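You operate a simulated robot arm through the tools that you are given. There is no shell and no other tool. Be economical: measure what you need, move in short steps, check, and stop when the job is done.

Carry out the task below with a simulated robot arm. There is one attempt and no reset: what you move stays moved.

Task
Run warm, soapy water into the sink up to the blue band.
Fine: plug switch shut first; two pumps of soap; tap off, red lever back on cold.

The check looks at the end state, three seconds after you hand in, the way a careful person would. Anything else that was tipped, shoved, dropped, spilled or broken makes it a failure.

Robot
A 7-joint arm with a two-finger parallel gripper, fixed in place. Base frame: the origin is at the foot of the arm, x ahead of it, y to its left, z up; the work surface is at about z = 900. Lengths are in mm, angles in degrees, forces in N, time in s.
With the tool pointing down near the work surface it reaches from about 300 to 680 mm from the base axis. Its first joint turns from -66.0 to 66.0 degrees. Payload 1.57 kg.
The tool frame sits at the grasp point between the pads (the TCP): z along the fingers, y along the line on which they close. The tips reach 30 mm beyond it. Largest opening 110 mm; finger width 24, thickness 12; the body of the gripper, 48 by 112 mm, starts 78 mm behind the TCP.
Orientation is that of the tool frame in the base frame, as [roll, pitch, yaw] about the fixed x, y, z axes, in that order (R = Rz(yaw) Ry(pitch) Rx(roll)). With the fingers straight down and closing along the base's y, the tool's x points along the base's -x, its y along +y and its z along -z.

Tools
- The arm moves only by the tool apply_moves. Its arguments are lists of equal length, an entry for each row: "delta_pos": the shift along the base's x, y, z in units of 500 mm (1.0 is 500 mm), a list of three; "angular": the turn, a rotation vector about the base's x, y, z in units of 120 degrees (1.0 is 120 degrees), a list of three; "jaw": the gripper command, from -1 (fully open) to 1 (shut), values between in proportion. In form: {"delta_pos": [[dx, dy, dz], ...], "angular": [[wx, wy, wz], ...], "jaw": [jaw, ...]}. A call has 1 to 10 rows; each row is the pose to reach, as a shift and turn from the pose commanded when the call began. A call with a number of a shift or a turn outside -1 to 1 is refused whole. A row lasts 0.2 s, in which the tool goes at most 50 mm and 8.6 degrees; a call with a longer step from one row to the next is refused whole, and so is a gripper value outside its range. A pose out of reach is approached as far as the arm can. The call stops where the force on the tool passes 50 N (or 10 N more than at its start, if that is more) or the arm is blocked; 0.2 s more then pass. The fingers move at their own pace (about 108 mm/s each) and stop on an object; they squeeze with about 28 N. The grip force told is the motor's: it shows also when the fingers shut on nothing. Time passes only in rows, and 0.2 s behind the last, so rows that repeat a pose let the fingers close. It gives the time, the measured TCP pose, the force on the tool (base axes), the opening and the grip force at its end, in the units of the frame above (readings bear some noise), with the torque about the TCP (base axes, N m) and any sound that the robot's microphone picked up, and new pictures: "pictures" is both (left out), scene, wrist or none.
- Cameras (640 x 400 px; columns grow to the right, rows downward): "scene" is fixed at [180, -407.9, 1400.7]; the picture's right is [0.58, -0.82, 0.00], its down [-0.57, -0.40, -0.72] and it looks along [0.59, 0.41, -0.70] (base axes); focal length 239 px, centre (320, 200). "wrist" rides on the gripper at [70, 16, -141] in the tool frame; the picture's right is [-0.23, 0.97, 0.00], its down [-0.86, -0.20, -0.48] and it looks along [-0.47, -0.11, 0.88] (tool axes); focal length 222 px, centre (320, 200). There is no depth. A picture from a camera that has moved, and an enlarged one, comes with that camera's place and axes in the base frame and with its lens. The place of the scene camera against the robot may be out by one fixed shift of up to 12 mm in any direction.
- inspect(camera, box): a new picture of the part [left, top, right, bottom] of that camera's present view, enlarged. No time passes.
- finish_job(): hands the job in; it is judged then, once.

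Go step by step. Nothing tells you positions but the pictures and the camera data: compare them with the known pose of the tool, close in by small moves and look again before you grip or let go. The budget is 120 turns and 200 pictures, counting those below and the enlarged ones. Unless the task says otherwise, let go and move clear before handing in, and close with one line.

The tools are called after "Request:" as a command line: name --argument value ..., lists and objects as JSON in quotes. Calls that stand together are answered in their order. apply_moves: Moves the arm, as the interface text tells. Its arguments: {"type":"object","properties":{"delta_pos":{"type":"array","items":{"type":"array","items":{"type":"number"}}},"angular":{"type":"array","items":{"type":"array","items":{"type":"number"}}},"jaw":{"type":"array","items":{"type":"number"}},"pictures":{"type":"string","enum":["both","scene","wrist","none"]}},"required":["delta_pos","angular","jaw"]} The other tools are called the same way: inspect (camera, box) takes an enlarged picture of a part of a camera's view; finish_job () hands the job in.

At the start:

```text
clock: 0.0
position: [258.7, -202.3, 1228.5]
orientation: [-179.9, 0.0, -180.0]
contact_force: [-0.3, 0.6, -0.3]
ft_torque: [0.02, -0.01, -0.01]
width: 110.0
finger_force: 0.2
```

scene: 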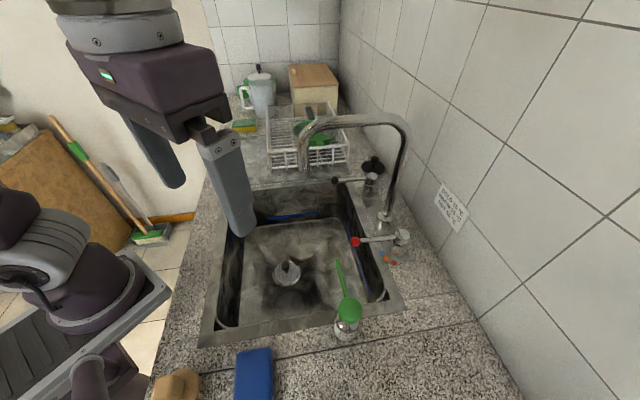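
wrist: 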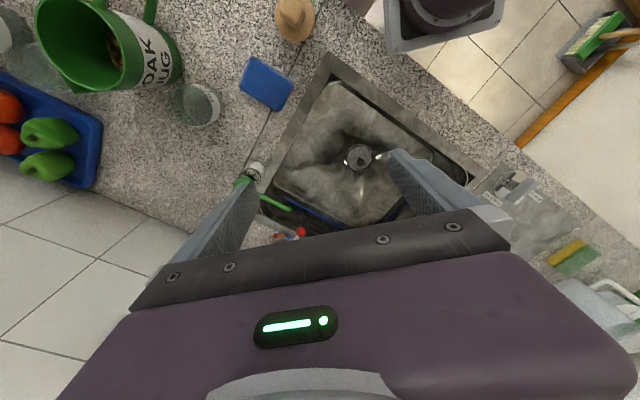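

I see the sink with a gooseneck tap, a red-tipped lever, a black knob/valve, a soap dispenser with green pump head and a note on the wall. I'll enlarge these before moving.

Request:
inspect --camera "scene" --box '[320, 140, 480, 280]'

Request:
inspect --camera "scene" --box '[200, 180, 420, 350]'

Request:
inspect --camera "wrist" --box '[220, 130, 340, 250]'

```text
2.86 times, centred on (400, 210) of scene
camera zoom: at [180.0, -407.9, 1400.7], right [0.58, -0.82, 0.0], down [-0.57, -0.4, -0.72], along [0.59, 0.41, -0.7], focal length 684 px, centre (91, 171)
```

zoom: 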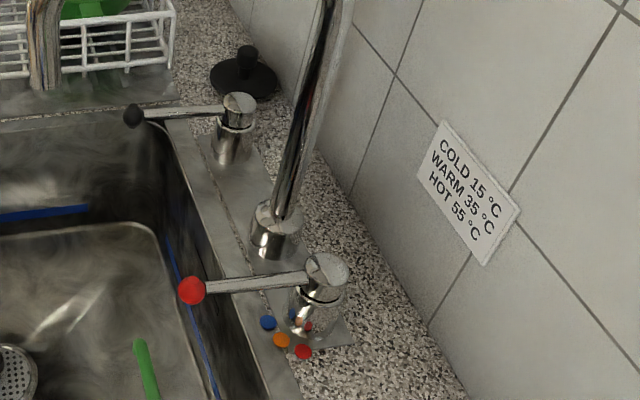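

```text
2.35 times, centred on (310, 265) of scene
camera zoom: at [180.0, -407.9, 1400.7], right [0.58, -0.82, 0.0], down [-0.57, -0.4, -0.72], along [0.59, 0.41, -0.7], focal length 563 px, centre (344, 47)
```

zoom: 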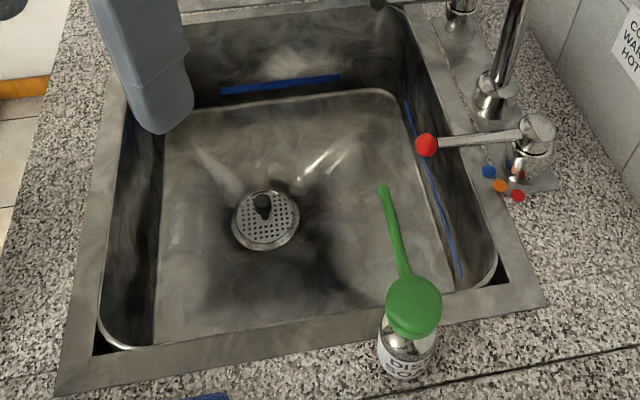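

```text
3.33 times, centred on (280, 190) of wrist
camera zoom: at [189.3, -185.2, 1369.0], right [0.23, 0.97, 0.0], down [0.86, -0.2, 0.48], along [0.47, -0.11, -0.88], focal length 740 px, centre (453, 233)
```

zoom: 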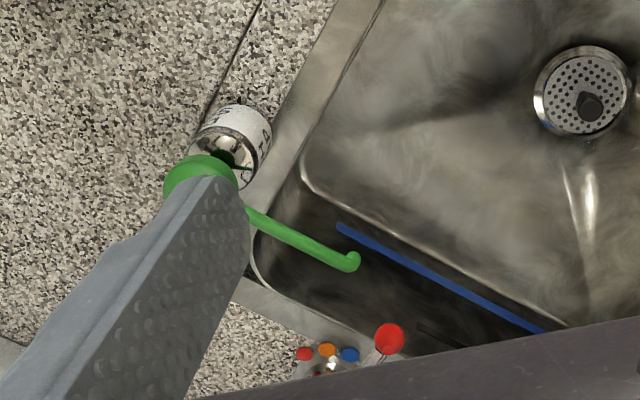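

The balls of the two levers look to be near (467,-294,974) for red and (616,-147,974) for black. The soap head is near (325,-356,995) and the drain near (412,-123,750). I'll move the wrist camera closer to look at the drain switch and levers.

Request:
apply_moves --delta_pos '[[0.016, 0.057, -0.051], [0.033, 0.114, -0.102], [0.05, 0.17, -0.154], [0.066, 0.227, -0.205], [0.082, 0.284, -0.256]]' --angular '[[0, 0, 0], [0, 0, 0], [0, 0, 0], [0, 0, 0], [0, 0, 0]]' --jaw '[0, 0.4, 1, 1, 1]'

```text
clock: 1.2
position: [298.5, -58.0, 1099.6]
orientation: [180.0, 0.0, -179.9]
contact_force: [-0.8, -0.4, -0.4]
ft_torque: [-0.03, -0.01, 0.01]
width: 0.1
finger_force: 20.6
camera wrist: at [228.8, -41.7, 1240.3], right [0.23, 0.97, 0.0], down [0.85, -0.2, 0.48], along [0.47, -0.11, -0.88], focal length 222 px, centre (320, 200)
```

scene: 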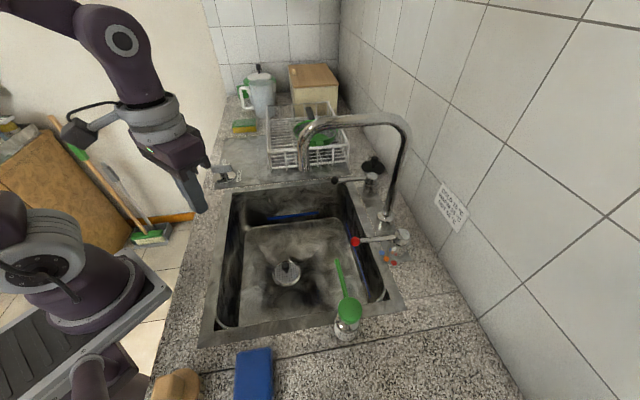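
wrist: 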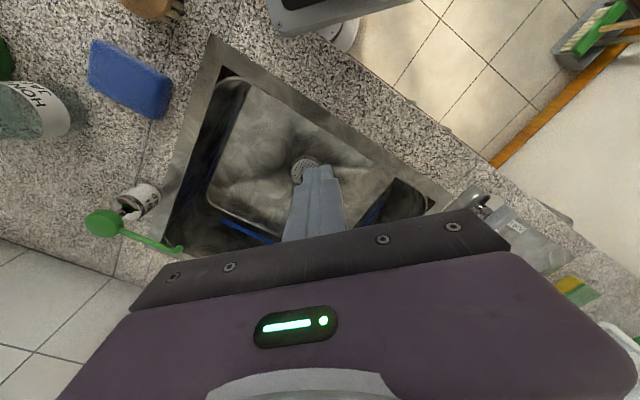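

A small metal device with a label sits by the sink's far-left corner and may be the plug switch, so I'll look closer.

Request:
inspect --camera "scene" --box '[190, 145, 280, 205]'

Request:
inspect --camera "wrist" --box '[440, 170, 600, 270]'

```text
6.67 times, centred on (235, 175) of scene
camera zoom: at [180.0, -407.9, 1400.7], right [0.58, -0.82, 0.0], down [-0.57, -0.4, -0.72], along [0.59, 0.41, -0.7], focal length 1596 px, centre (887, 367)
```

zoom: 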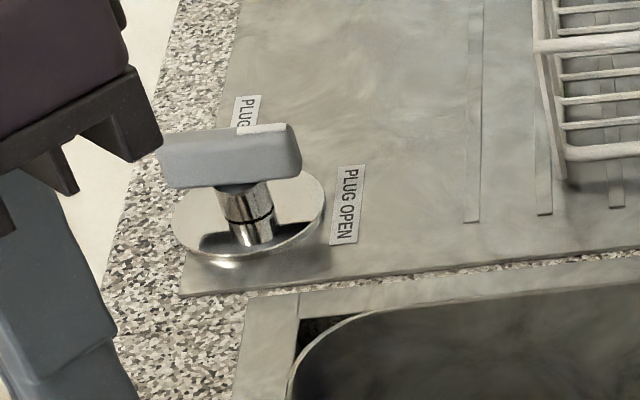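

```text
4.00 times, centred on (520, 220) of wrist
camera zoom: at [228.8, -41.7, 1240.3], right [0.23, 0.97, 0.0], down [0.85, -0.2, 0.48], along [0.47, -0.11, -0.88], focal length 888 px, centre (-480, 120)
```

zoom: 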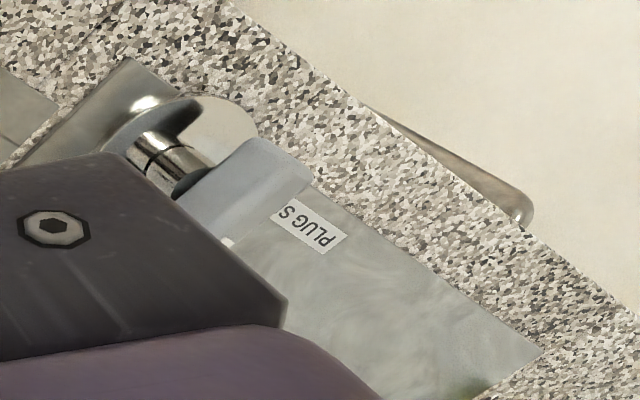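

The device is the plug switch, a rotary bar handle with "PLUG OPEN" and "PLUG S…" labels near (496,203,940). I'll bring the wrist camera over it.

Request:
apply_moves --delta_pos '[[0.04, 0.081, 0], [0.08, 0.162, 0], [0.12, 0.243, 0], [0.16, 0.324, 0], [0.2, 0.405, 0], [0.24, 0.486, 0], [0.28, 0.568, 0], [0.28, 0.568, 0]]' --angular '[[0, 0, 0], [0, 0, 0], [0, 0, 0], [0, 0, 0], [0, 0, 0], [0, 0, 0], [0, 0, 0], [0, 0, 0]]' --jaw '[1, 0.5, 0, -0.5, -1, -1, -1, -1]'

```text
clock: 3.0
position: [440.3, 226.2, 1101.8]
orientation: [180.0, 0.0, 180.0]
contact_force: [-0.4, 0.0, -1.3]
ft_torque: [0.01, -0.02, 0.01]
width: 110.3
finger_force: 0.1
camera wrist: at [370.9, 242.1, 1243.5], right [0.23, 0.97, 0.0], down [0.85, -0.2, 0.48], along [0.47, -0.11, -0.88], focal length 222 px, centre (320, 200)
```

scene: 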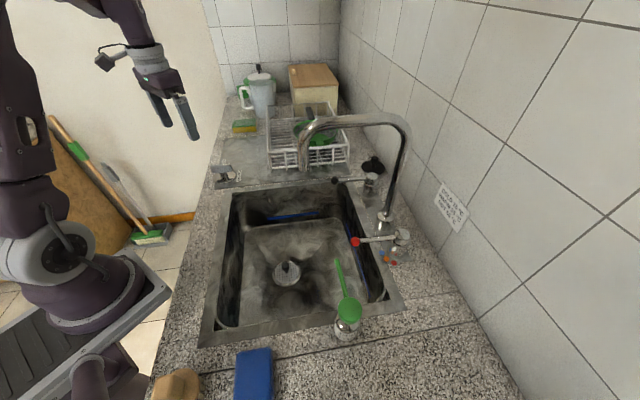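
wrist: 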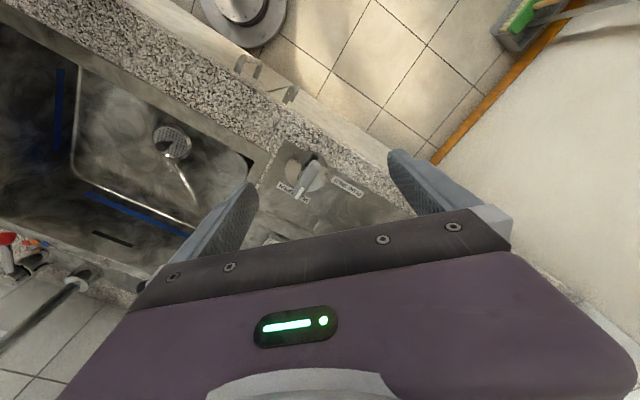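

Request:
inspect --camera "wrist" --box '[250, 130, 380, 220]'

Request:
inspect --camera "scene" --box '[190, 145, 280, 205]'

Request:
inspect --camera "wrist" --box '[0, 40, 260, 300]'

```text
4.44 times, centred on (315, 175) of wrist
camera zoom: at [370.9, 242.1, 1243.5], right [0.23, 0.97, 0.0], down [0.85, -0.2, 0.48], along [0.47, -0.11, -0.88], focal length 987 px, centre (342, 311)
```

zoom: 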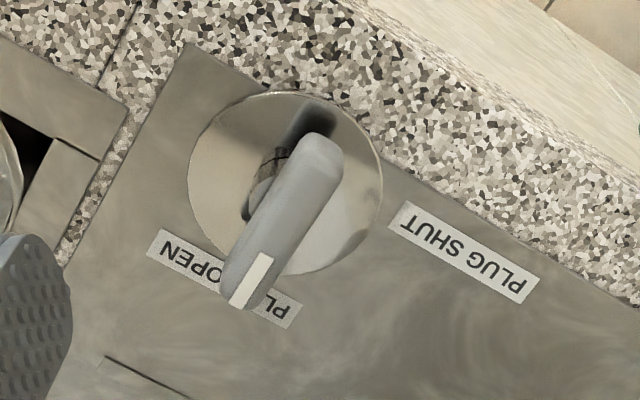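

```text
6.67 times, centred on (235, 175) of scene
camera zoom: at [180.1, -407.8, 1400.7], right [0.58, -0.82, 0.0], down [-0.57, -0.4, -0.72], along [0.59, 0.41, -0.7], focal length 1596 px, centre (887, 367)
```

zoom: 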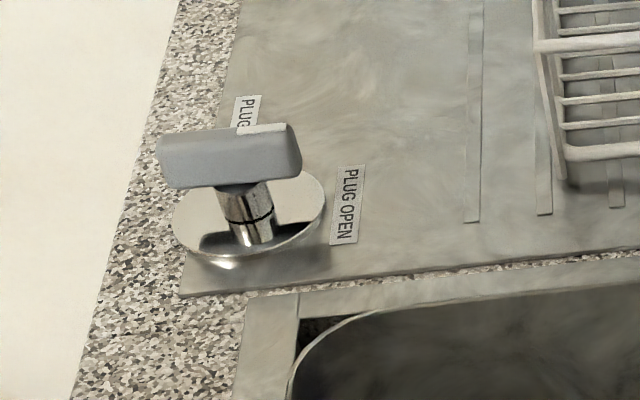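

```text
1.54 times, centred on (130, 170) of wrist
camera zoom: at [370.9, 242.1, 1243.5], right [0.23, 0.97, 0.0], down [0.85, -0.2, 0.48], along [0.47, -0.11, -0.88], focal length 342 px, centre (612, 246)
```

zoom: 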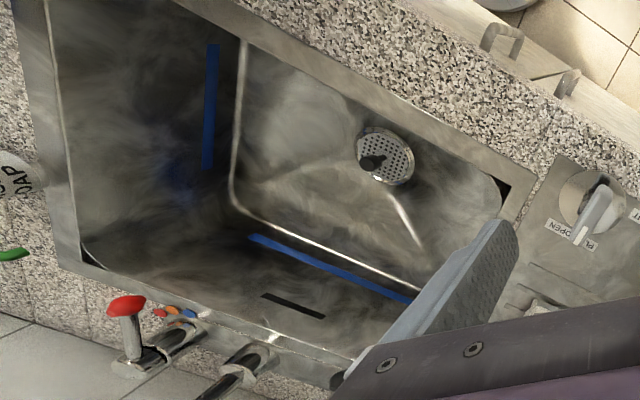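

The pointer's white end is on OPEN, and SHUT is a quarter turn counter-clockwise. The axis is near (496,192) and the bar points at about -40°. I'll turn the gripper to straddle the bar and come down above it.

Request:
apply_moves --delta_pos '[[0.022, -0.012, -0.036], [0.045, -0.025, -0.072], [0.068, -0.038, -0.109], [0.09, -0.05, -0.145], [0.1126, -0.063, -0.181], [0.1126, -0.063, -0.181]]' --angular '[[0, 0, -0.067], [0, 0, -0.134], [0, 0, -0.2], [0, 0, -0.267], [0, 0, -0.333], [0, 0, -0.333]]' --jaw '[-1, -1, -0.7, -0.4, -0.2, -0.2]'

```text
clock: 4.4
position: [495.7, 192.0, 1009.3]
orientation: [180.0, 0.0, 139.9]
contact_force: [-0.2, 0.0, -0.2]
ft_torque: [0.01, -0.03, 0.01]
width: 66.1
finger_force: 0.1
camera wrist: at [453.6, 250.9, 1150.1], right [0.8, 0.6, 0.0], down [0.53, -0.7, 0.48], along [0.29, -0.38, -0.88], focal length 222 px, centre (320, 200)
```

scene: 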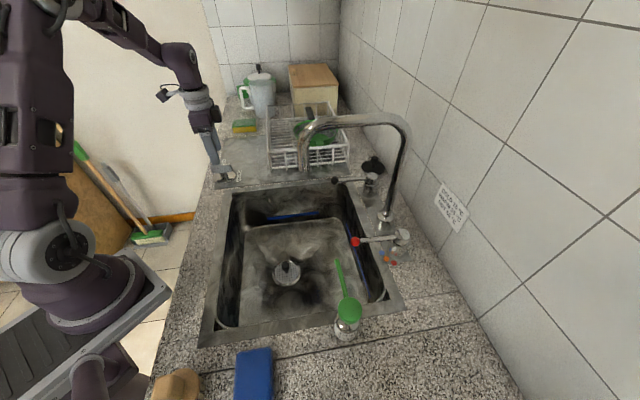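
wrist: 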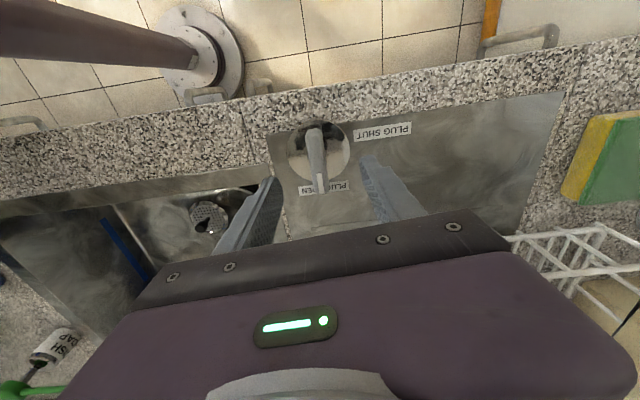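

The bar is centred between the fingers and points at about -46°. I'll turn a further 5°, descend to z=947 and close.

Request:
apply_moves --delta_pos '[[0, 0, -0.062], [0, 0, -0.124], [0, 0, -0.124], [0, 0, -0.124], [0, 0, -0.124]]' --angular '[[0, 0, -0.042], [0, 0, -0.042], [0, 0, -0.042], [0, 0, -0.042], [0, 0, -0.042]]' --jaw '[-0.2, -0.2, 0.4, 1, 1]'

```text
clock: 5.6
position: [493.8, 192.5, 947.9]
orientation: [-179.8, 0.1, 135.0]
contact_force: [-5.5, -6.6, -1.8]
ft_torque: [-0.31, -0.23, -0.02]
width: 23.7
finger_force: 35.7
camera wrist: at [456.6, 253.9, 1088.6], right [0.85, 0.53, 0.0], down [0.46, -0.75, 0.48], along [0.25, -0.41, -0.88], focal length 222 px, centre (320, 200)
```

scene: 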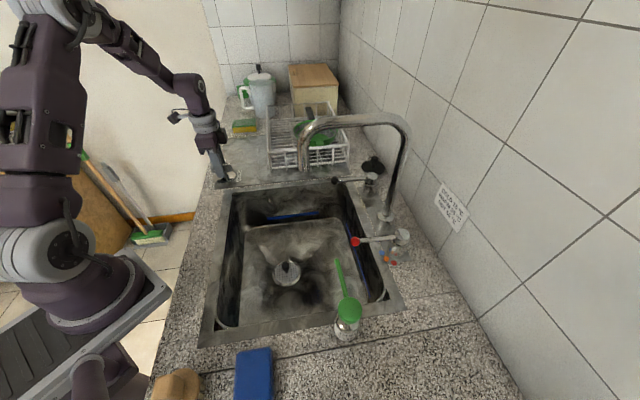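
wrist: 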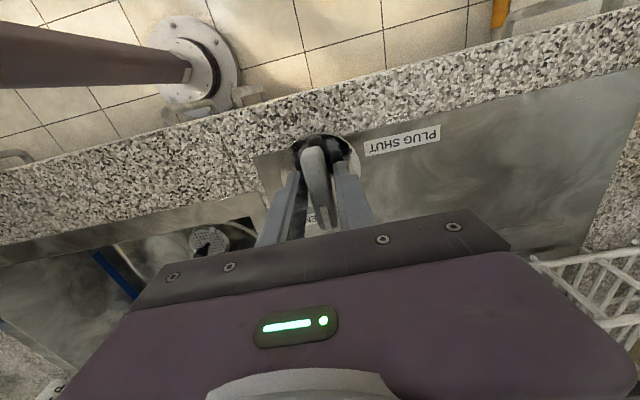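

The bar is gripped at 23.7 mm with a small side load. I'll shift slightly to relieve it and turn counter-clockwise.

Request:
apply_moves --delta_pos '[[-0.003, -0.003, 0], [-0.003, -0.003, 0], [-0.003, -0.003, 0], [-0.003, -0.003, 0], [-0.003, -0.003, 0], [-0.003, -0.003, 0], [-0.003, -0.003, 0], [-0.003, -0.003, 0]]' --angular '[[0, 0, 0.07], [0, 0, 0.14], [0, 0, 0.21], [0, 0, 0.28], [0, 0, 0.35], [0, 0, 0.42], [0, 0, 0.49], [0, 0, 0.56]]' --jaw '[1, 1, 1, 1, 1, 1, 1, 1]'

```text
clock: 7.4
position: [493.7, 190.1, 948.1]
orientation: [-179.9, -0.2, -157.6]
contact_force: [-17.6, -1.8, 10.3]
ft_torque: [-0.26, 1.23, -0.01]
width: 23.5
finger_force: 35.9
camera wrist: at [423.3, 179.4, 1088.7], right [-0.16, 0.99, 0.0], down [0.87, 0.14, 0.48], along [0.47, 0.08, -0.88], focal length 222 px, centre (320, 200)
```

scene: 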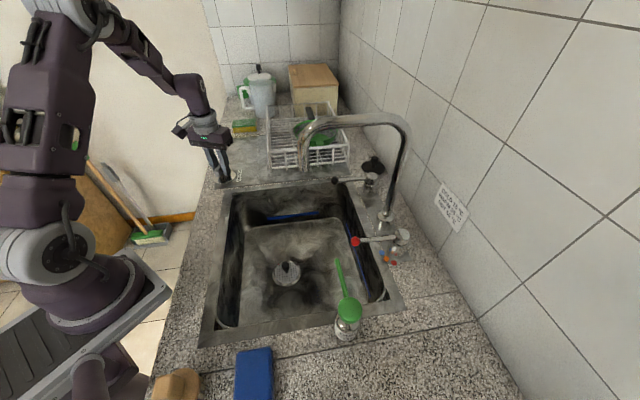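
wrist: 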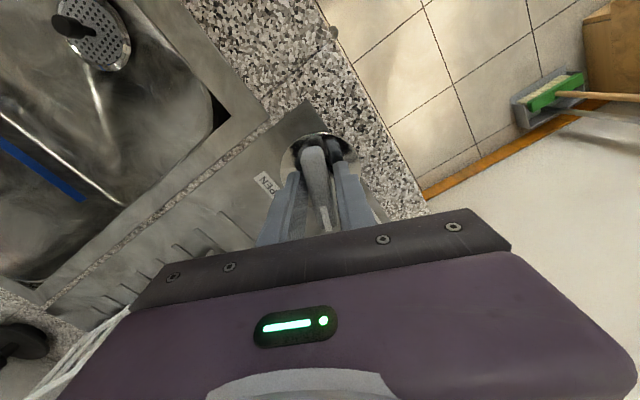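

It is turning well. About 23° remain, with a slight x shift to ease the load.

Request:
apply_moves --delta_pos '[[-0.004, 0, 0], [-0.005, 0, 0], [-0.005, 0, 0], [-0.005, 0, 0]]' --angular '[[0, 0, 0.065], [0, 0, 0.13], [0, 0, 0.195], [0, 0, 0.195]]' --jaw '[1, 1, 1, 1]'

```text
clock: 8.4
position: [493.2, 189.6, 947.7]
orientation: [-179.9, 0.3, -134.4]
contact_force: [16.3, -15.7, -0.2]
ft_torque: [0.27, -1.0, -0.22]
width: 23.7
finger_force: 36.3
camera wrist: at [433.1, 151.8, 1088.3], right [-0.54, 0.84, 0.0], down [0.74, 0.47, 0.48], along [0.41, 0.26, -0.88], focal length 222 px, centre (320, 200)
```

scene: 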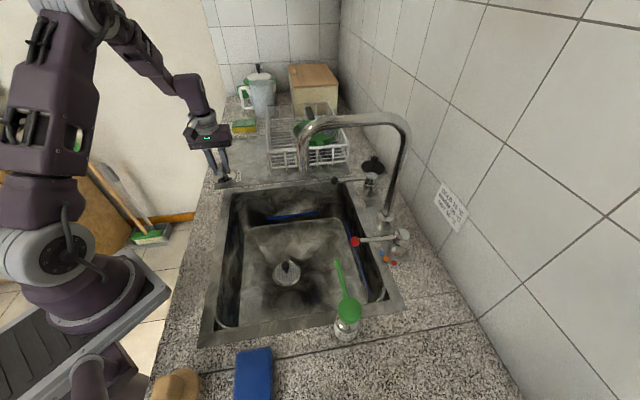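
wrist: 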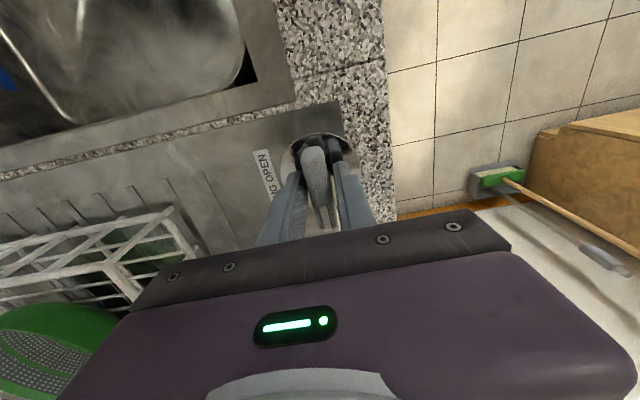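

It is now about 90° from the start. I'll nudge 4° more to feel for a stop, then open and rise to look.

Request:
apply_moves --delta_pos '[[0.002, -0.001, 0], [0.002, -0.001, 0], [0.002, -0.001, 0]]' --angular '[[0, 0, 0.033], [0, 0, 0.033], [0, 0, 0.033]]' --jaw '[1, 1, 1]' --pictures "none"

Request:
apply_moves --delta_pos '[[0, 0, 0], [0, 0, 0], [0, 0, 0], [0, 0, 0.1], [0, 0, 0.2], [0, 0, 0.2]]' --angular '[[0, 0, 0], [0, 0, 0], [0, 0, 0], [0, 0, 0], [0, 0, 0], [0, 0, 0]]' --jaw '[0.5, -0.2, -0.2, -0.2, -0.2, -0.2]'

```text
clock: 9.2
position: [492.4, 188.9, 947.8]
orientation: [-179.9, -0.1, -130.6]
contact_force: [15.9, -21.8, 14.2]
ft_torque: [-0.88, -0.15, -0.2]
width: 23.4
finger_force: 35.7
```

```text
clock: 10.6
position: [491.9, 191.0, 1049.6]
orientation: [-180.0, 0.0, -130.4]
contact_force: [-0.1, 0.6, 0.2]
ft_torque: [0.02, 0.02, -0.01]
width: 66.0
finger_force: 0.0
camera wrist: at [435.0, 149.0, 1189.9], right [-0.59, 0.8, 0.0], down [0.71, 0.52, 0.48], along [0.38, 0.28, -0.88], focal length 222 px, centre (320, 200)
```

scene: 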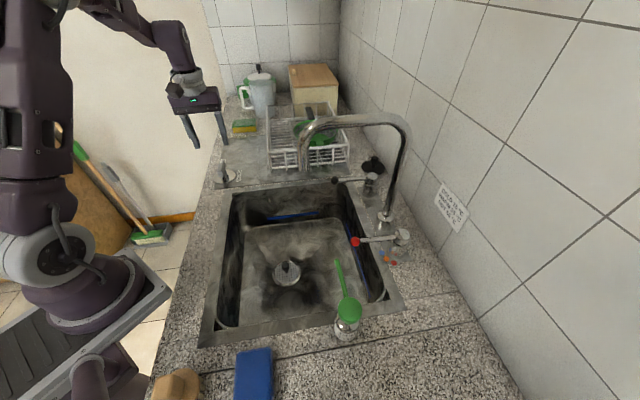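
wrist: 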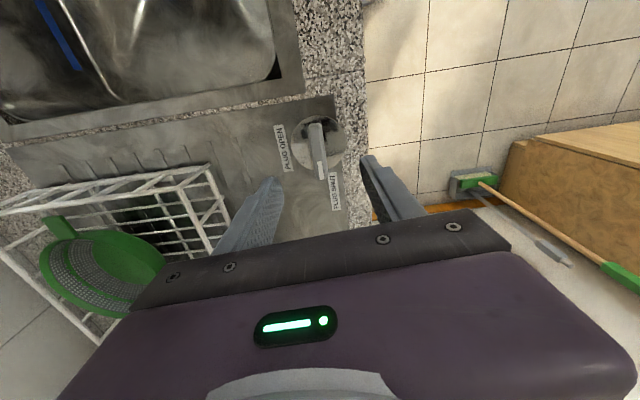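

Request:
inspect --camera "wrist" --box '[260, 100, 370, 220]'

Request:
inspect --camera "scene" --box '[190, 145, 280, 205]'

Request:
inspect --camera "scene" --box '[250, 240, 330, 300]'

```text
3.33 times, centred on (315, 160) of wrist
camera zoom: at [435.0, 149.0, 1189.9], right [-0.59, 0.8, 0.0], down [0.71, 0.52, 0.48], along [0.38, 0.28, -0.88], focal length 740 px, centre (337, 333)
```

zoom: 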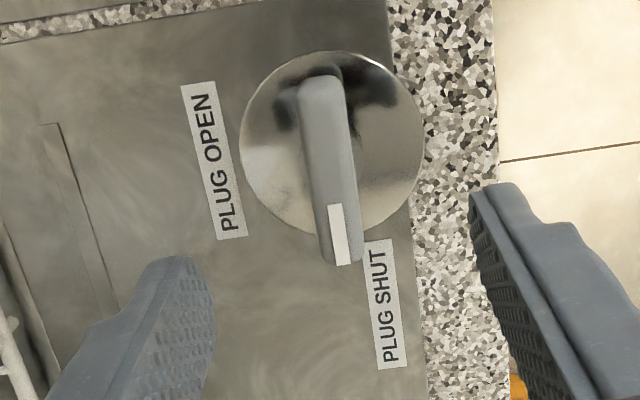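

```text
6.67 times, centred on (235, 175) of scene
camera zoom: at [180.0, -407.9, 1400.7], right [0.58, -0.82, 0.0], down [-0.57, -0.4, -0.72], along [0.59, 0.41, -0.7], focal length 1596 px, centre (887, 367)
```

zoom: 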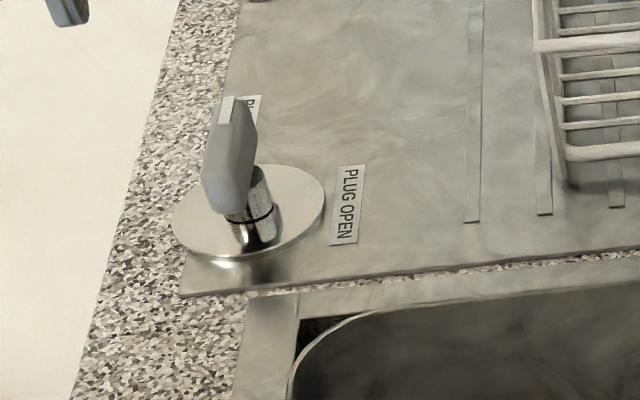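

```text
6.67 times, centred on (290, 270) of scene
camera zoom: at [180.0, -407.9, 1400.7], right [0.58, -0.82, 0.0], down [-0.57, -0.4, -0.72], along [0.59, 0.41, -0.7], focal length 1596 px, centre (520, -267)
```

zoom: 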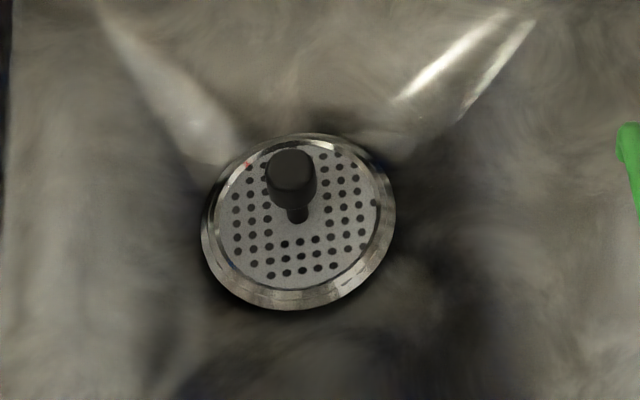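

Request:
inspect --camera "scene" --box '[200, 180, 420, 350]'

```text
2.35 times, centred on (310, 265) of scene
camera zoom: at [180.0, -407.9, 1400.7], right [0.58, -0.82, 0.0], down [-0.57, -0.4, -0.72], along [0.59, 0.41, -0.7], focal length 563 px, centre (344, 47)
```

zoom: 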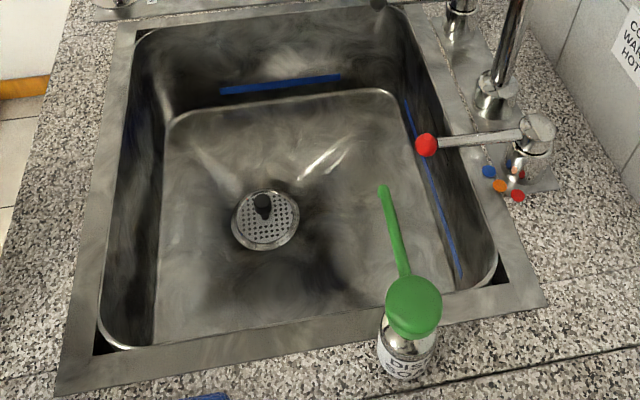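

The pointer now lines up with SHUT, parallel to the plate. Next is the soap pump, so I'll rise, go back over the near side of the sink and then above the pump head at about (325,-356).

Request:
apply_moves --delta_pos '[[-0.047, -0.069, 0.029], [-0.093, -0.137, 0.058], [-0.14, -0.206, 0.087], [-0.186, -0.274, 0.117], [-0.233, -0.343, 0.146], [-0.279, -0.411, 0.175], [-0.326, -0.48, 0.204]]' --angular '[[0, 0, -0.059], [0, 0, -0.118], [0, 0, -0.177], [0, 0, -0.236], [0, 0, -0.295], [0, 0, -0.354], [0, 0, -0.413]]' --jaw '[0, 0.3, 0.6, 1, 1, 1, 1]' --pictures "none"

Request:
apply_moves --delta_pos '[[-0.001, -0.08, 0], [-0.003, -0.16, 0], [-0.004, -0.24, 0], [-0.006, -0.32, 0], [-0.007, -0.4, 0], [-0.008, -0.48, 0], [-0.01, -0.56, 0], [-0.01, -0.612, -0.06], [-0.01, -0.612, -0.06]]' --angular '[[0, 0, 0], [0, 0, 0], [0, 0, 0], [0, 0, 0], [0, 0, 0], [0, 0, 0], [0, 0, 0], [0, 0, 0], [0, 0, 0]]' --jaw '[1, 1, 1, 1, 1, 1, 1, 1, 1]'

```text
clock: 12.2
position: [330.6, -50.5, 1149.9]
orientation: [179.9, -0.1, 179.9]
contact_force: [-0.1, -1.1, 0.5]
ft_torque: [-0.03, -0.01, -0.03]
width: 0.0
finger_force: 21.3
```

```text
clock: 14.2
position: [324.8, -354.8, 1120.7]
orientation: [-180.0, 0.0, -179.9]
contact_force: [0.6, 0.5, -0.1]
ft_torque: [-0.01, -0.03, 0.01]
width: 0.0
finger_force: 21.0
camera wrist: at [256.6, -337.5, 1262.3], right [0.23, 0.97, 0.0], down [0.86, -0.2, 0.48], along [0.47, -0.11, -0.88], focal length 222 px, centre (320, 200)
```

scene: 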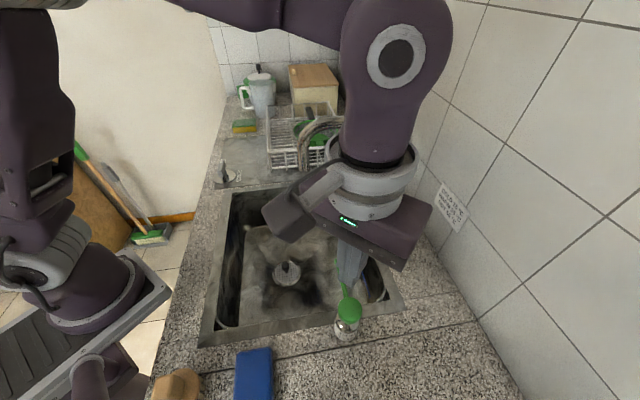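
wrist: 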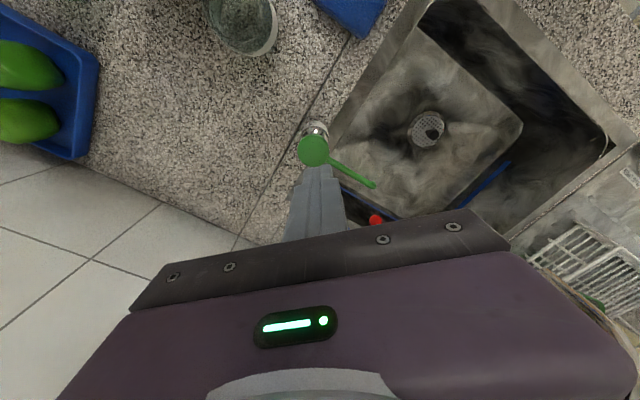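

Request:
inspect --camera "wrist" --box '[270, 100, 390, 230]'

Request:
inspect --camera "scene" --box '[290, 230, 410, 350]'

```text
3.08 times, centred on (330, 165) of wrist
camera zoom: at [256.6, -337.5, 1262.3], right [0.23, 0.97, 0.0], down [0.86, -0.2, 0.48], along [0.47, -0.11, -0.88], focal length 684 px, centre (289, 308)
```

zoom: 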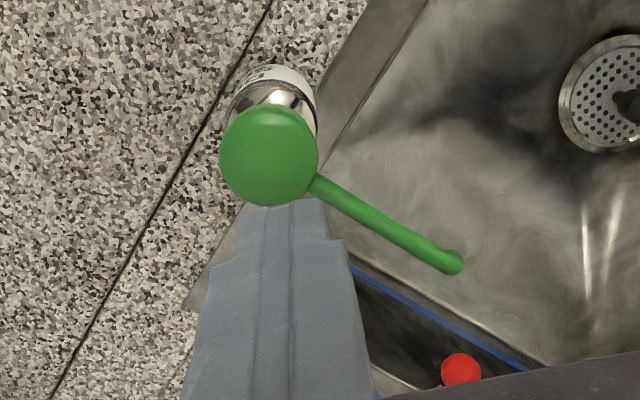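

```text
3.33 times, centred on (350, 290) of scene
camera zoom: at [180.0, -407.9, 1400.6], right [0.58, -0.82, 0.0], down [-0.57, -0.4, -0.72], along [0.59, 0.41, -0.7], focal length 798 px, centre (220, -100)
```

zoom: 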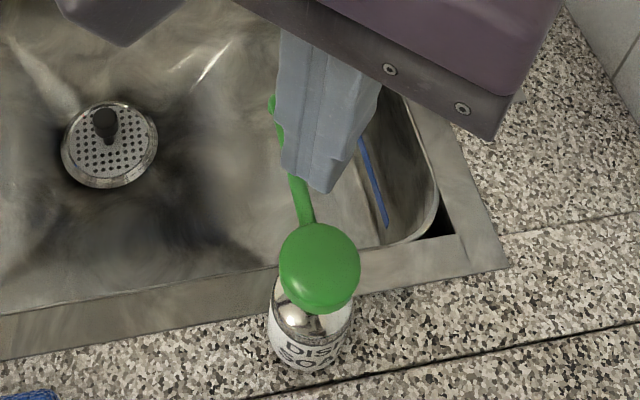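

The head centre is at about (330,-363) with its top near z 998. I'll move above it with the tip at 1020.

Request:
apply_moves --delta_pos '[[0.01, -0.014, -0.07], [0.01, -0.014, -0.14], [0.01, -0.014, -0.14]]' --angular '[[0, 0, 0], [0, 0, 0], [0, 0, 0]]' --jaw '[1, 1, 1]'

Request:
inspect --camera "scene" --box '[290, 230, 410, 350]'

Request:
inspect --camera "wrist" --box '[260, 100, 380, 220]'

```text
clock: 15.0
position: [328.6, -362.8, 1049.7]
orientation: [179.9, 0.0, 179.9]
contact_force: [0.2, 0.3, 0.2]
ft_torque: [0.03, 0.0, 0.02]
width: 0.0
finger_force: 20.9
camera wrist: at [260.4, -345.3, 1191.0], right [0.23, 0.97, 0.0], down [0.85, -0.2, 0.48], along [0.47, -0.11, -0.88], focal length 222 px, centre (320, 200)
```

scene: 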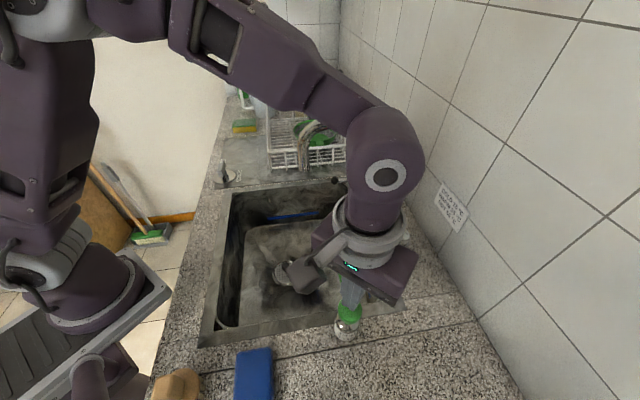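
wrist: 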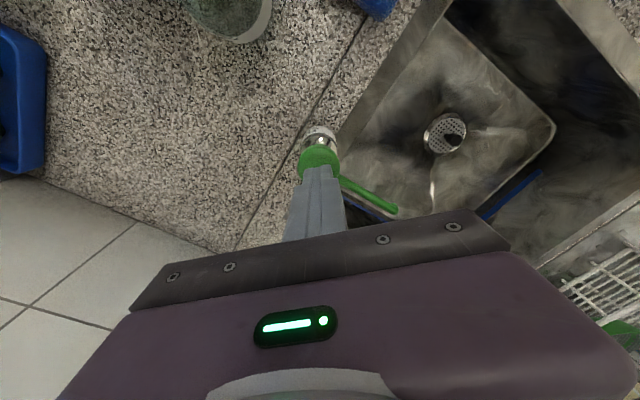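

```text
3.33 times, centred on (350, 290) of scene
camera zoom: at [180.0, -407.9, 1400.6], right [0.58, -0.82, 0.0], down [-0.57, -0.4, -0.72], along [0.59, 0.41, -0.7], focal length 798 px, centre (220, -100)
```

zoom: 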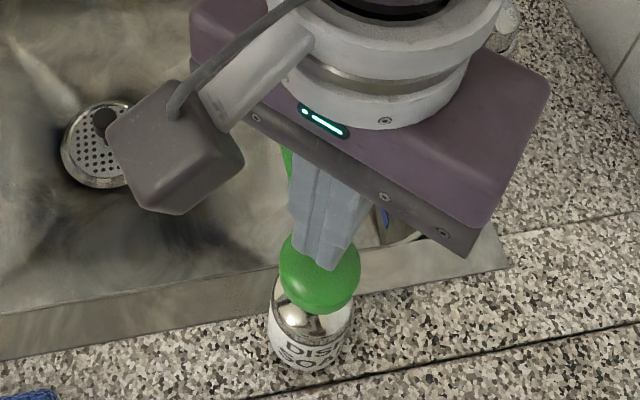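

```text
3.33 times, centred on (320, 160) of wrist
camera zoom: at [260.4, -345.3, 1191.0], right [0.23, 0.97, 0.0], down [0.85, -0.2, 0.48], along [0.47, -0.11, -0.88], focal length 740 px, centre (320, 333)
```

zoom: 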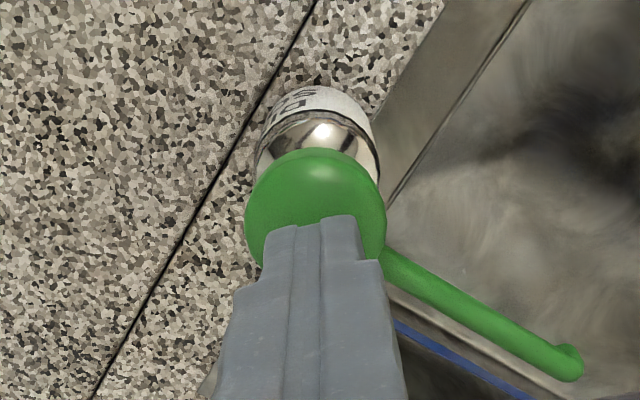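

I'm well centred over the head. I'll descend in small steps and watch the force.

Request:
apply_moves --delta_pos '[[0, 0, -0.02], [0, 0, -0.03], [0, 0, -0.036], [0, 0, -0.042], [0, 0, -0.048], [0, 0, -0.054]]' --angular '[[0, 0, 0], [0, 0, 0], [0, 0, 0], [0, 0, 0], [0, 0, 0], [0, 0, 0]]' --jaw '[1, 1, 1, 1, 1, 1]' --pictures "none"

```text
clock: 16.4
position: [329.7, -361.3, 1023.0]
orientation: [180.0, -0.1, 180.0]
contact_force: [-0.4, -1.5, 9.4]
ft_torque: [-0.05, 0.0, 0.1]
width: 0.1
finger_force: 22.2
```

Contact is made at 9 N. I'll keep pressing through the stroke.

Request:
apply_moves --delta_pos '[[0, 0, -0.006], [0, 0, -0.012], [0, 0, -0.018], [0, 0, -0.024]]' --angular '[[0, 0, 0], [0, 0, 0], [0, 0, 0], [0, 0, 0]]' --jaw '[1, 1, 1, 1]' --pictures "scene"

Request:
inspect --camera "scene" --box '[290, 230, 410, 350]'

```text
clock: 17.1
position: [329.6, -362.4, 1018.7]
orientation: [-179.7, 0.2, -180.0]
contact_force: [-4.3, 11.8, 31.2]
ft_torque: [0.33, 0.23, -0.08]
width: 0.3
finger_force: 21.4
stopped in row 3: the force on the tool passed its limit at 55 N (the readings are from after the stop); the commanded pose is now the measured one
```

scene: 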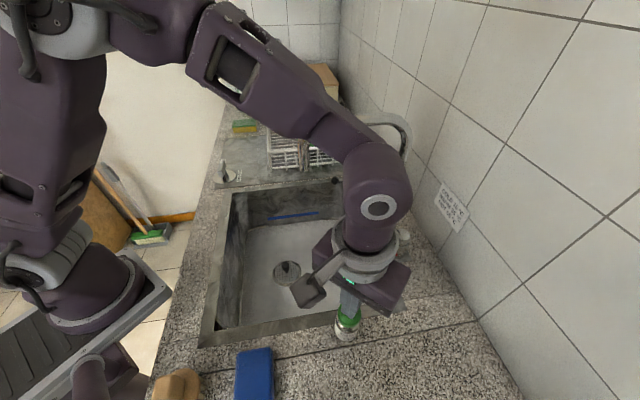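

```text
3.33 times, centred on (350, 290) of scene
camera zoom: at [179.6, -407.2, 1400.9], right [0.58, -0.82, 0.0], down [-0.57, -0.4, -0.72], along [0.59, 0.41, -0.7], focal length 798 px, centre (220, -100)
```

zoom: 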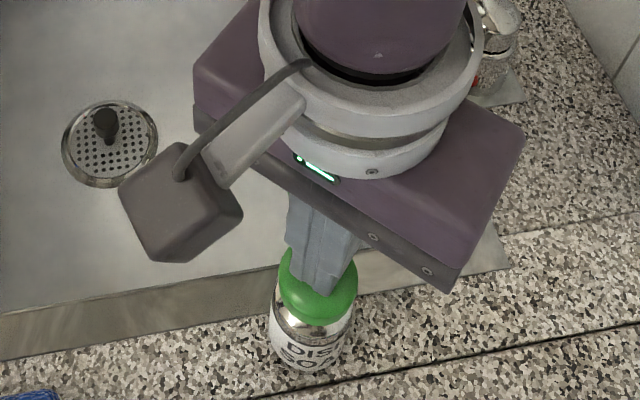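

The pump bottomed out at 55 N and the sink looks lighter. I'll rise clear so the head can return, and look.

Request:
apply_moves --delta_pos '[[0, 0, 0.02], [0, 0, 0.04], [0, 0, 0.06], [0, 0, 0.06]]' --angular '[[0, 0, 0], [0, 0, 0], [0, 0, 0], [0, 0, 0]]' --jaw '[1, 1, 1, 1]' --pictures "wrist"

Request:
inspect --camera "scene" --box '[200, 180, 420, 350]'

Request:
inspect --camera "wrist" --box '[280, 100, 600, 300]'

```text
clock: 18.1
position: [331.1, -362.8, 1047.1]
orientation: [-179.8, 0.0, -180.0]
contact_force: [0.1, -0.6, 0.1]
ft_torque: [0.02, 0.01, 0.03]
width: 0.1
finger_force: 21.1
camera wrist: at [260.9, -345.4, 1188.2], right [0.23, 0.97, 0.0], down [0.85, -0.2, 0.48], along [0.47, -0.11, -0.88], focal length 222 px, centre (320, 200)
```

wrist: 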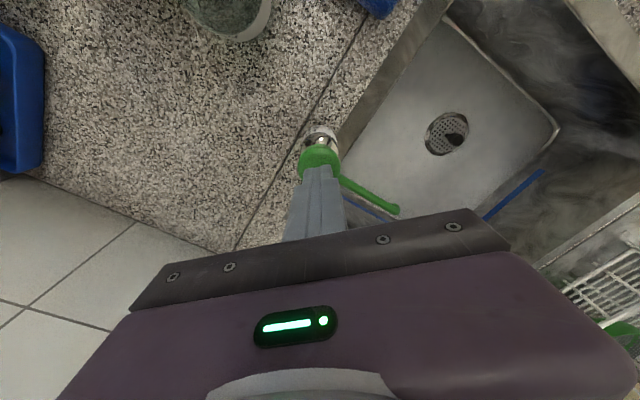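

```text
2.35 times, centred on (310, 265) of scene
camera zoom: at [180.0, -407.9, 1400.7], right [0.58, -0.82, 0.0], down [-0.57, -0.4, -0.72], along [0.59, 0.41, -0.7], focal length 563 px, centre (344, 47)
```

zoom: 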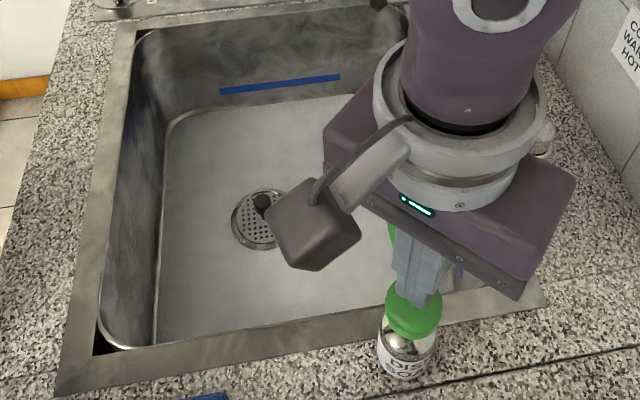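

```text
2.00 times, centred on (440, 200) of wrist
camera zoom: at [260.9, -345.4, 1188.2], right [0.23, 0.97, 0.0], down [0.85, -0.2, 0.48], along [0.47, -0.11, -0.88], focal length 444 px, centre (80, 200)
```

zoom: 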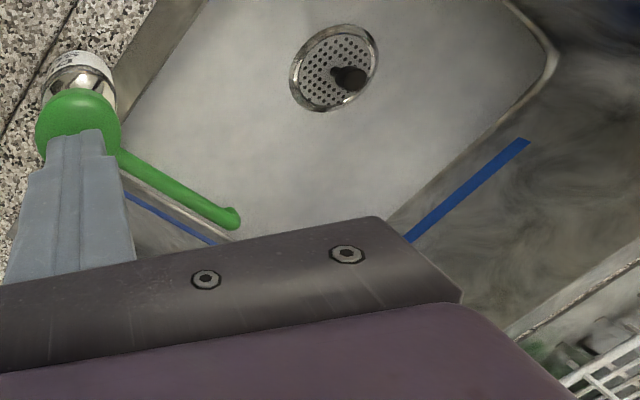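

The sink floor now shows a soap film, so pump one counted and the head is back up. Now pump two with the same stroke.

Request:
apply_moves --delta_pos '[[0, 0, -0.02], [0, 0, -0.032], [0, 0, -0.04], [0, 0, -0.048], [0, 0, -0.054], [0, 0, -0.06], [0, 0, -0.066], [0, 0, -0.072]]' --angular '[[0, 0, 0], [0, 0, 0], [0, 0, 0], [0, 0, 0], [0, 0, 0], [0, 0, 0], [0, 0, 0], [0, 0, 0]]' --jaw '[1, 1, 1, 1, 1, 1, 1, 1]' --pictures "none"

Request:
inspect --camera "scene" --box '[290, 230, 410, 350]'

```text
clock: 19.7
position: [331.0, -361.9, 1017.9]
orientation: [-179.5, 0.2, -180.0]
contact_force: [-4.3, 11.1, 31.4]
ft_torque: [0.35, 0.22, -0.04]
width: 0.0
finger_force: 21.2
stopped in row 7: the force on the tool passed its limit at 54 N (the readings are from after the stop); the commanded pose is now the measured one
```

```text
3.33 times, centred on (350, 290) of scene
camera zoom: at [179.6, -407.2, 1400.9], right [0.58, -0.82, 0.0], down [-0.57, -0.4, -0.72], along [0.59, 0.41, -0.7], focal length 798 px, centre (220, -100)
```

zoom: 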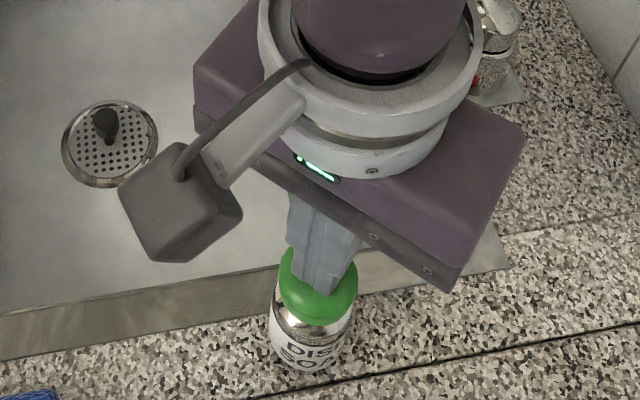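

The second pump bottomed out at 54 N. I'll rise and go to a viewpoint near the red lever, with the fingers opened for a clear view.

Request:
apply_moves --delta_pos '[[0, 0, 0.08], [0, 0, 0.164], [0.08, 0.03, 0.164], [0.16, 0.06, 0.164], [0.238, 0.092, 0.164], [0.238, 0.092, 0.164]]' --angular '[[0, 0, 0], [0, 0, 0], [0, 0, 0], [0, 0, 0], [0, 0, 0], [0, 0, 0]]' --jaw '[1, 1, 0.5, 0, -0.5, -1]'

Request:
inspect --camera "wrist" --box '[200, 80, 440, 230]'

```text
clock: 21.1
position: [451.1, -318.7, 1097.7]
orientation: [-179.6, 0.1, 179.9]
contact_force: [0.3, 0.1, 0.6]
ft_torque: [0.02, -0.02, 0.0]
width: 109.8
finger_force: 0.0
camera wrist: at [381.2, -299.7, 1238.2], right [0.23, 0.97, -0.01], down [0.85, -0.2, 0.48], along [0.47, -0.12, -0.88], focal length 222 px, centre (320, 200)
```

scene: 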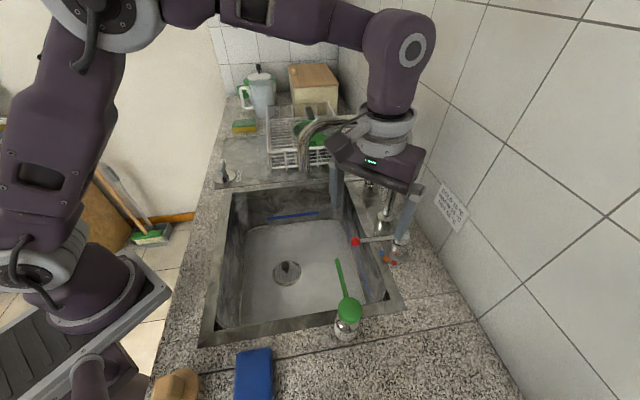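
wrist: 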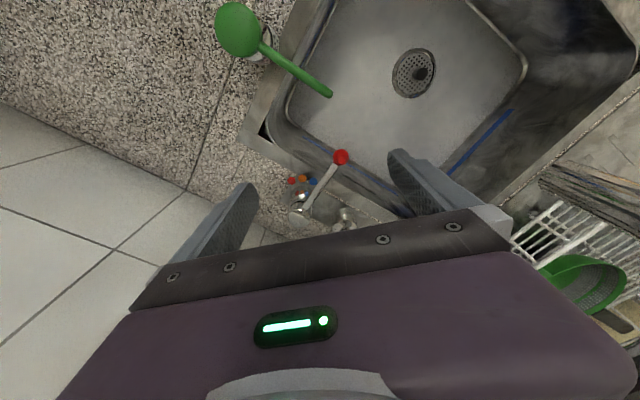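

```text
2.67 times, centred on (320, 155) of wrist
camera zoom: at [381.2, -299.7, 1238.2], right [0.23, 0.97, -0.01], down [0.85, -0.2, 0.48], along [0.47, -0.12, -0.88], focal length 592 px, centre (320, 320)
```

zoom: 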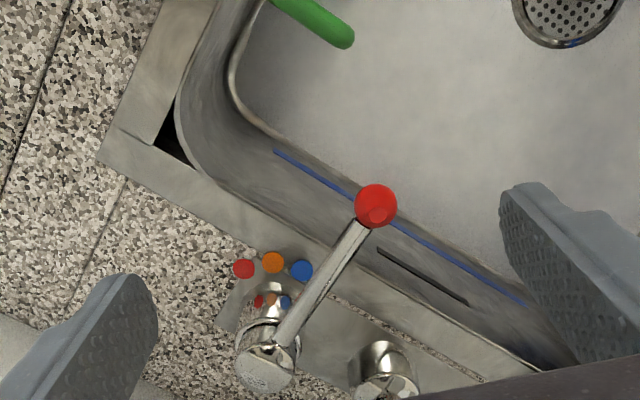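

The red ball is at about (470,-297,974) and its pivot about (545,-370). The lever is at about 136° on the blue dot, and the orange dot is about 34° further counter-clockwise. I'll align over the rod near the ball.

Request:
apply_moves --delta_pos '[[0.01, 0.003, -0.01], [0.02, 0.006, -0.03], [0.03, 0.009, -0.06], [0.04, 0.012, -0.09], [0.05, 0.015, -0.11], [0.06, 0.018, -0.12], [0.06, 0.018, -0.12]]' --angular '[[0, 0, -0.061], [0, 0, -0.122], [0, 0, -0.183], [0, 0, -0.245], [0, 0, -0.306], [0, 0, -0.367], [0, 0, -0.367]]' --jaw '[-1, -1, -0.7, -0.4, -0.2, -0.2, -0.2]'

Request:
inspect --camera "wrist" --box '[200, 80, 440, 230]'

```text
clock: 22.7
position: [478.4, -308.5, 1038.4]
orientation: [-179.7, 0.1, 135.9]
contact_force: [-0.1, -0.7, -0.5]
ft_torque: [-0.01, 0.01, -0.03]
width: 66.1
finger_force: 0.0
camera wrist: at [441.6, -246.7, 1179.5], right [0.84, 0.54, -0.01], down [0.48, -0.73, 0.48], along [0.26, -0.41, -0.88], focal length 222 px, centre (320, 200)
```

scene: 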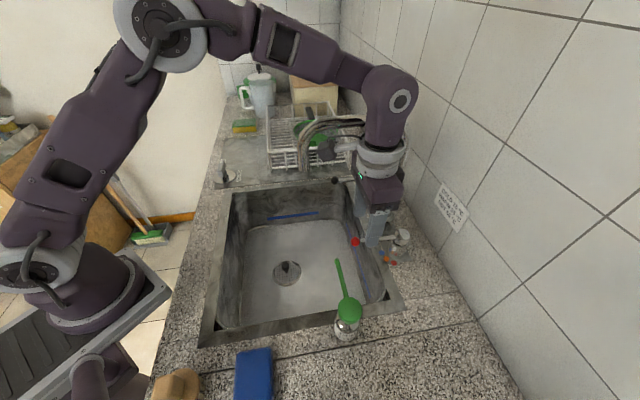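
wrist: 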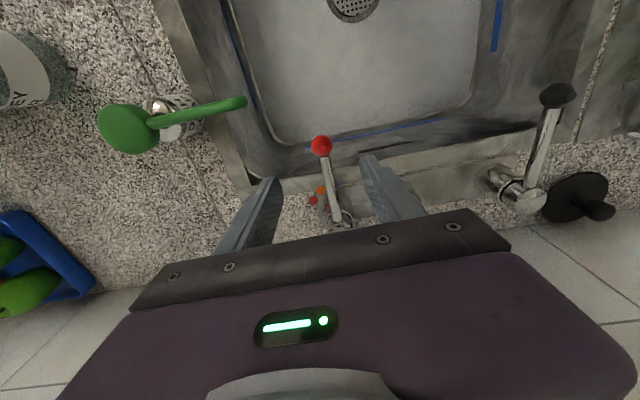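

```text
2.67 times, centred on (320, 155) of wrist
camera zoom: at [441.6, -246.7, 1179.5], right [0.84, 0.54, -0.01], down [0.48, -0.73, 0.48], along [0.26, -0.41, -0.88], focal length 592 px, centre (320, 320)
```

zoom: 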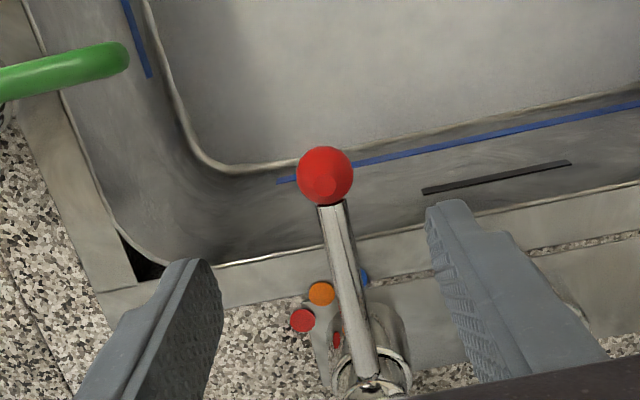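

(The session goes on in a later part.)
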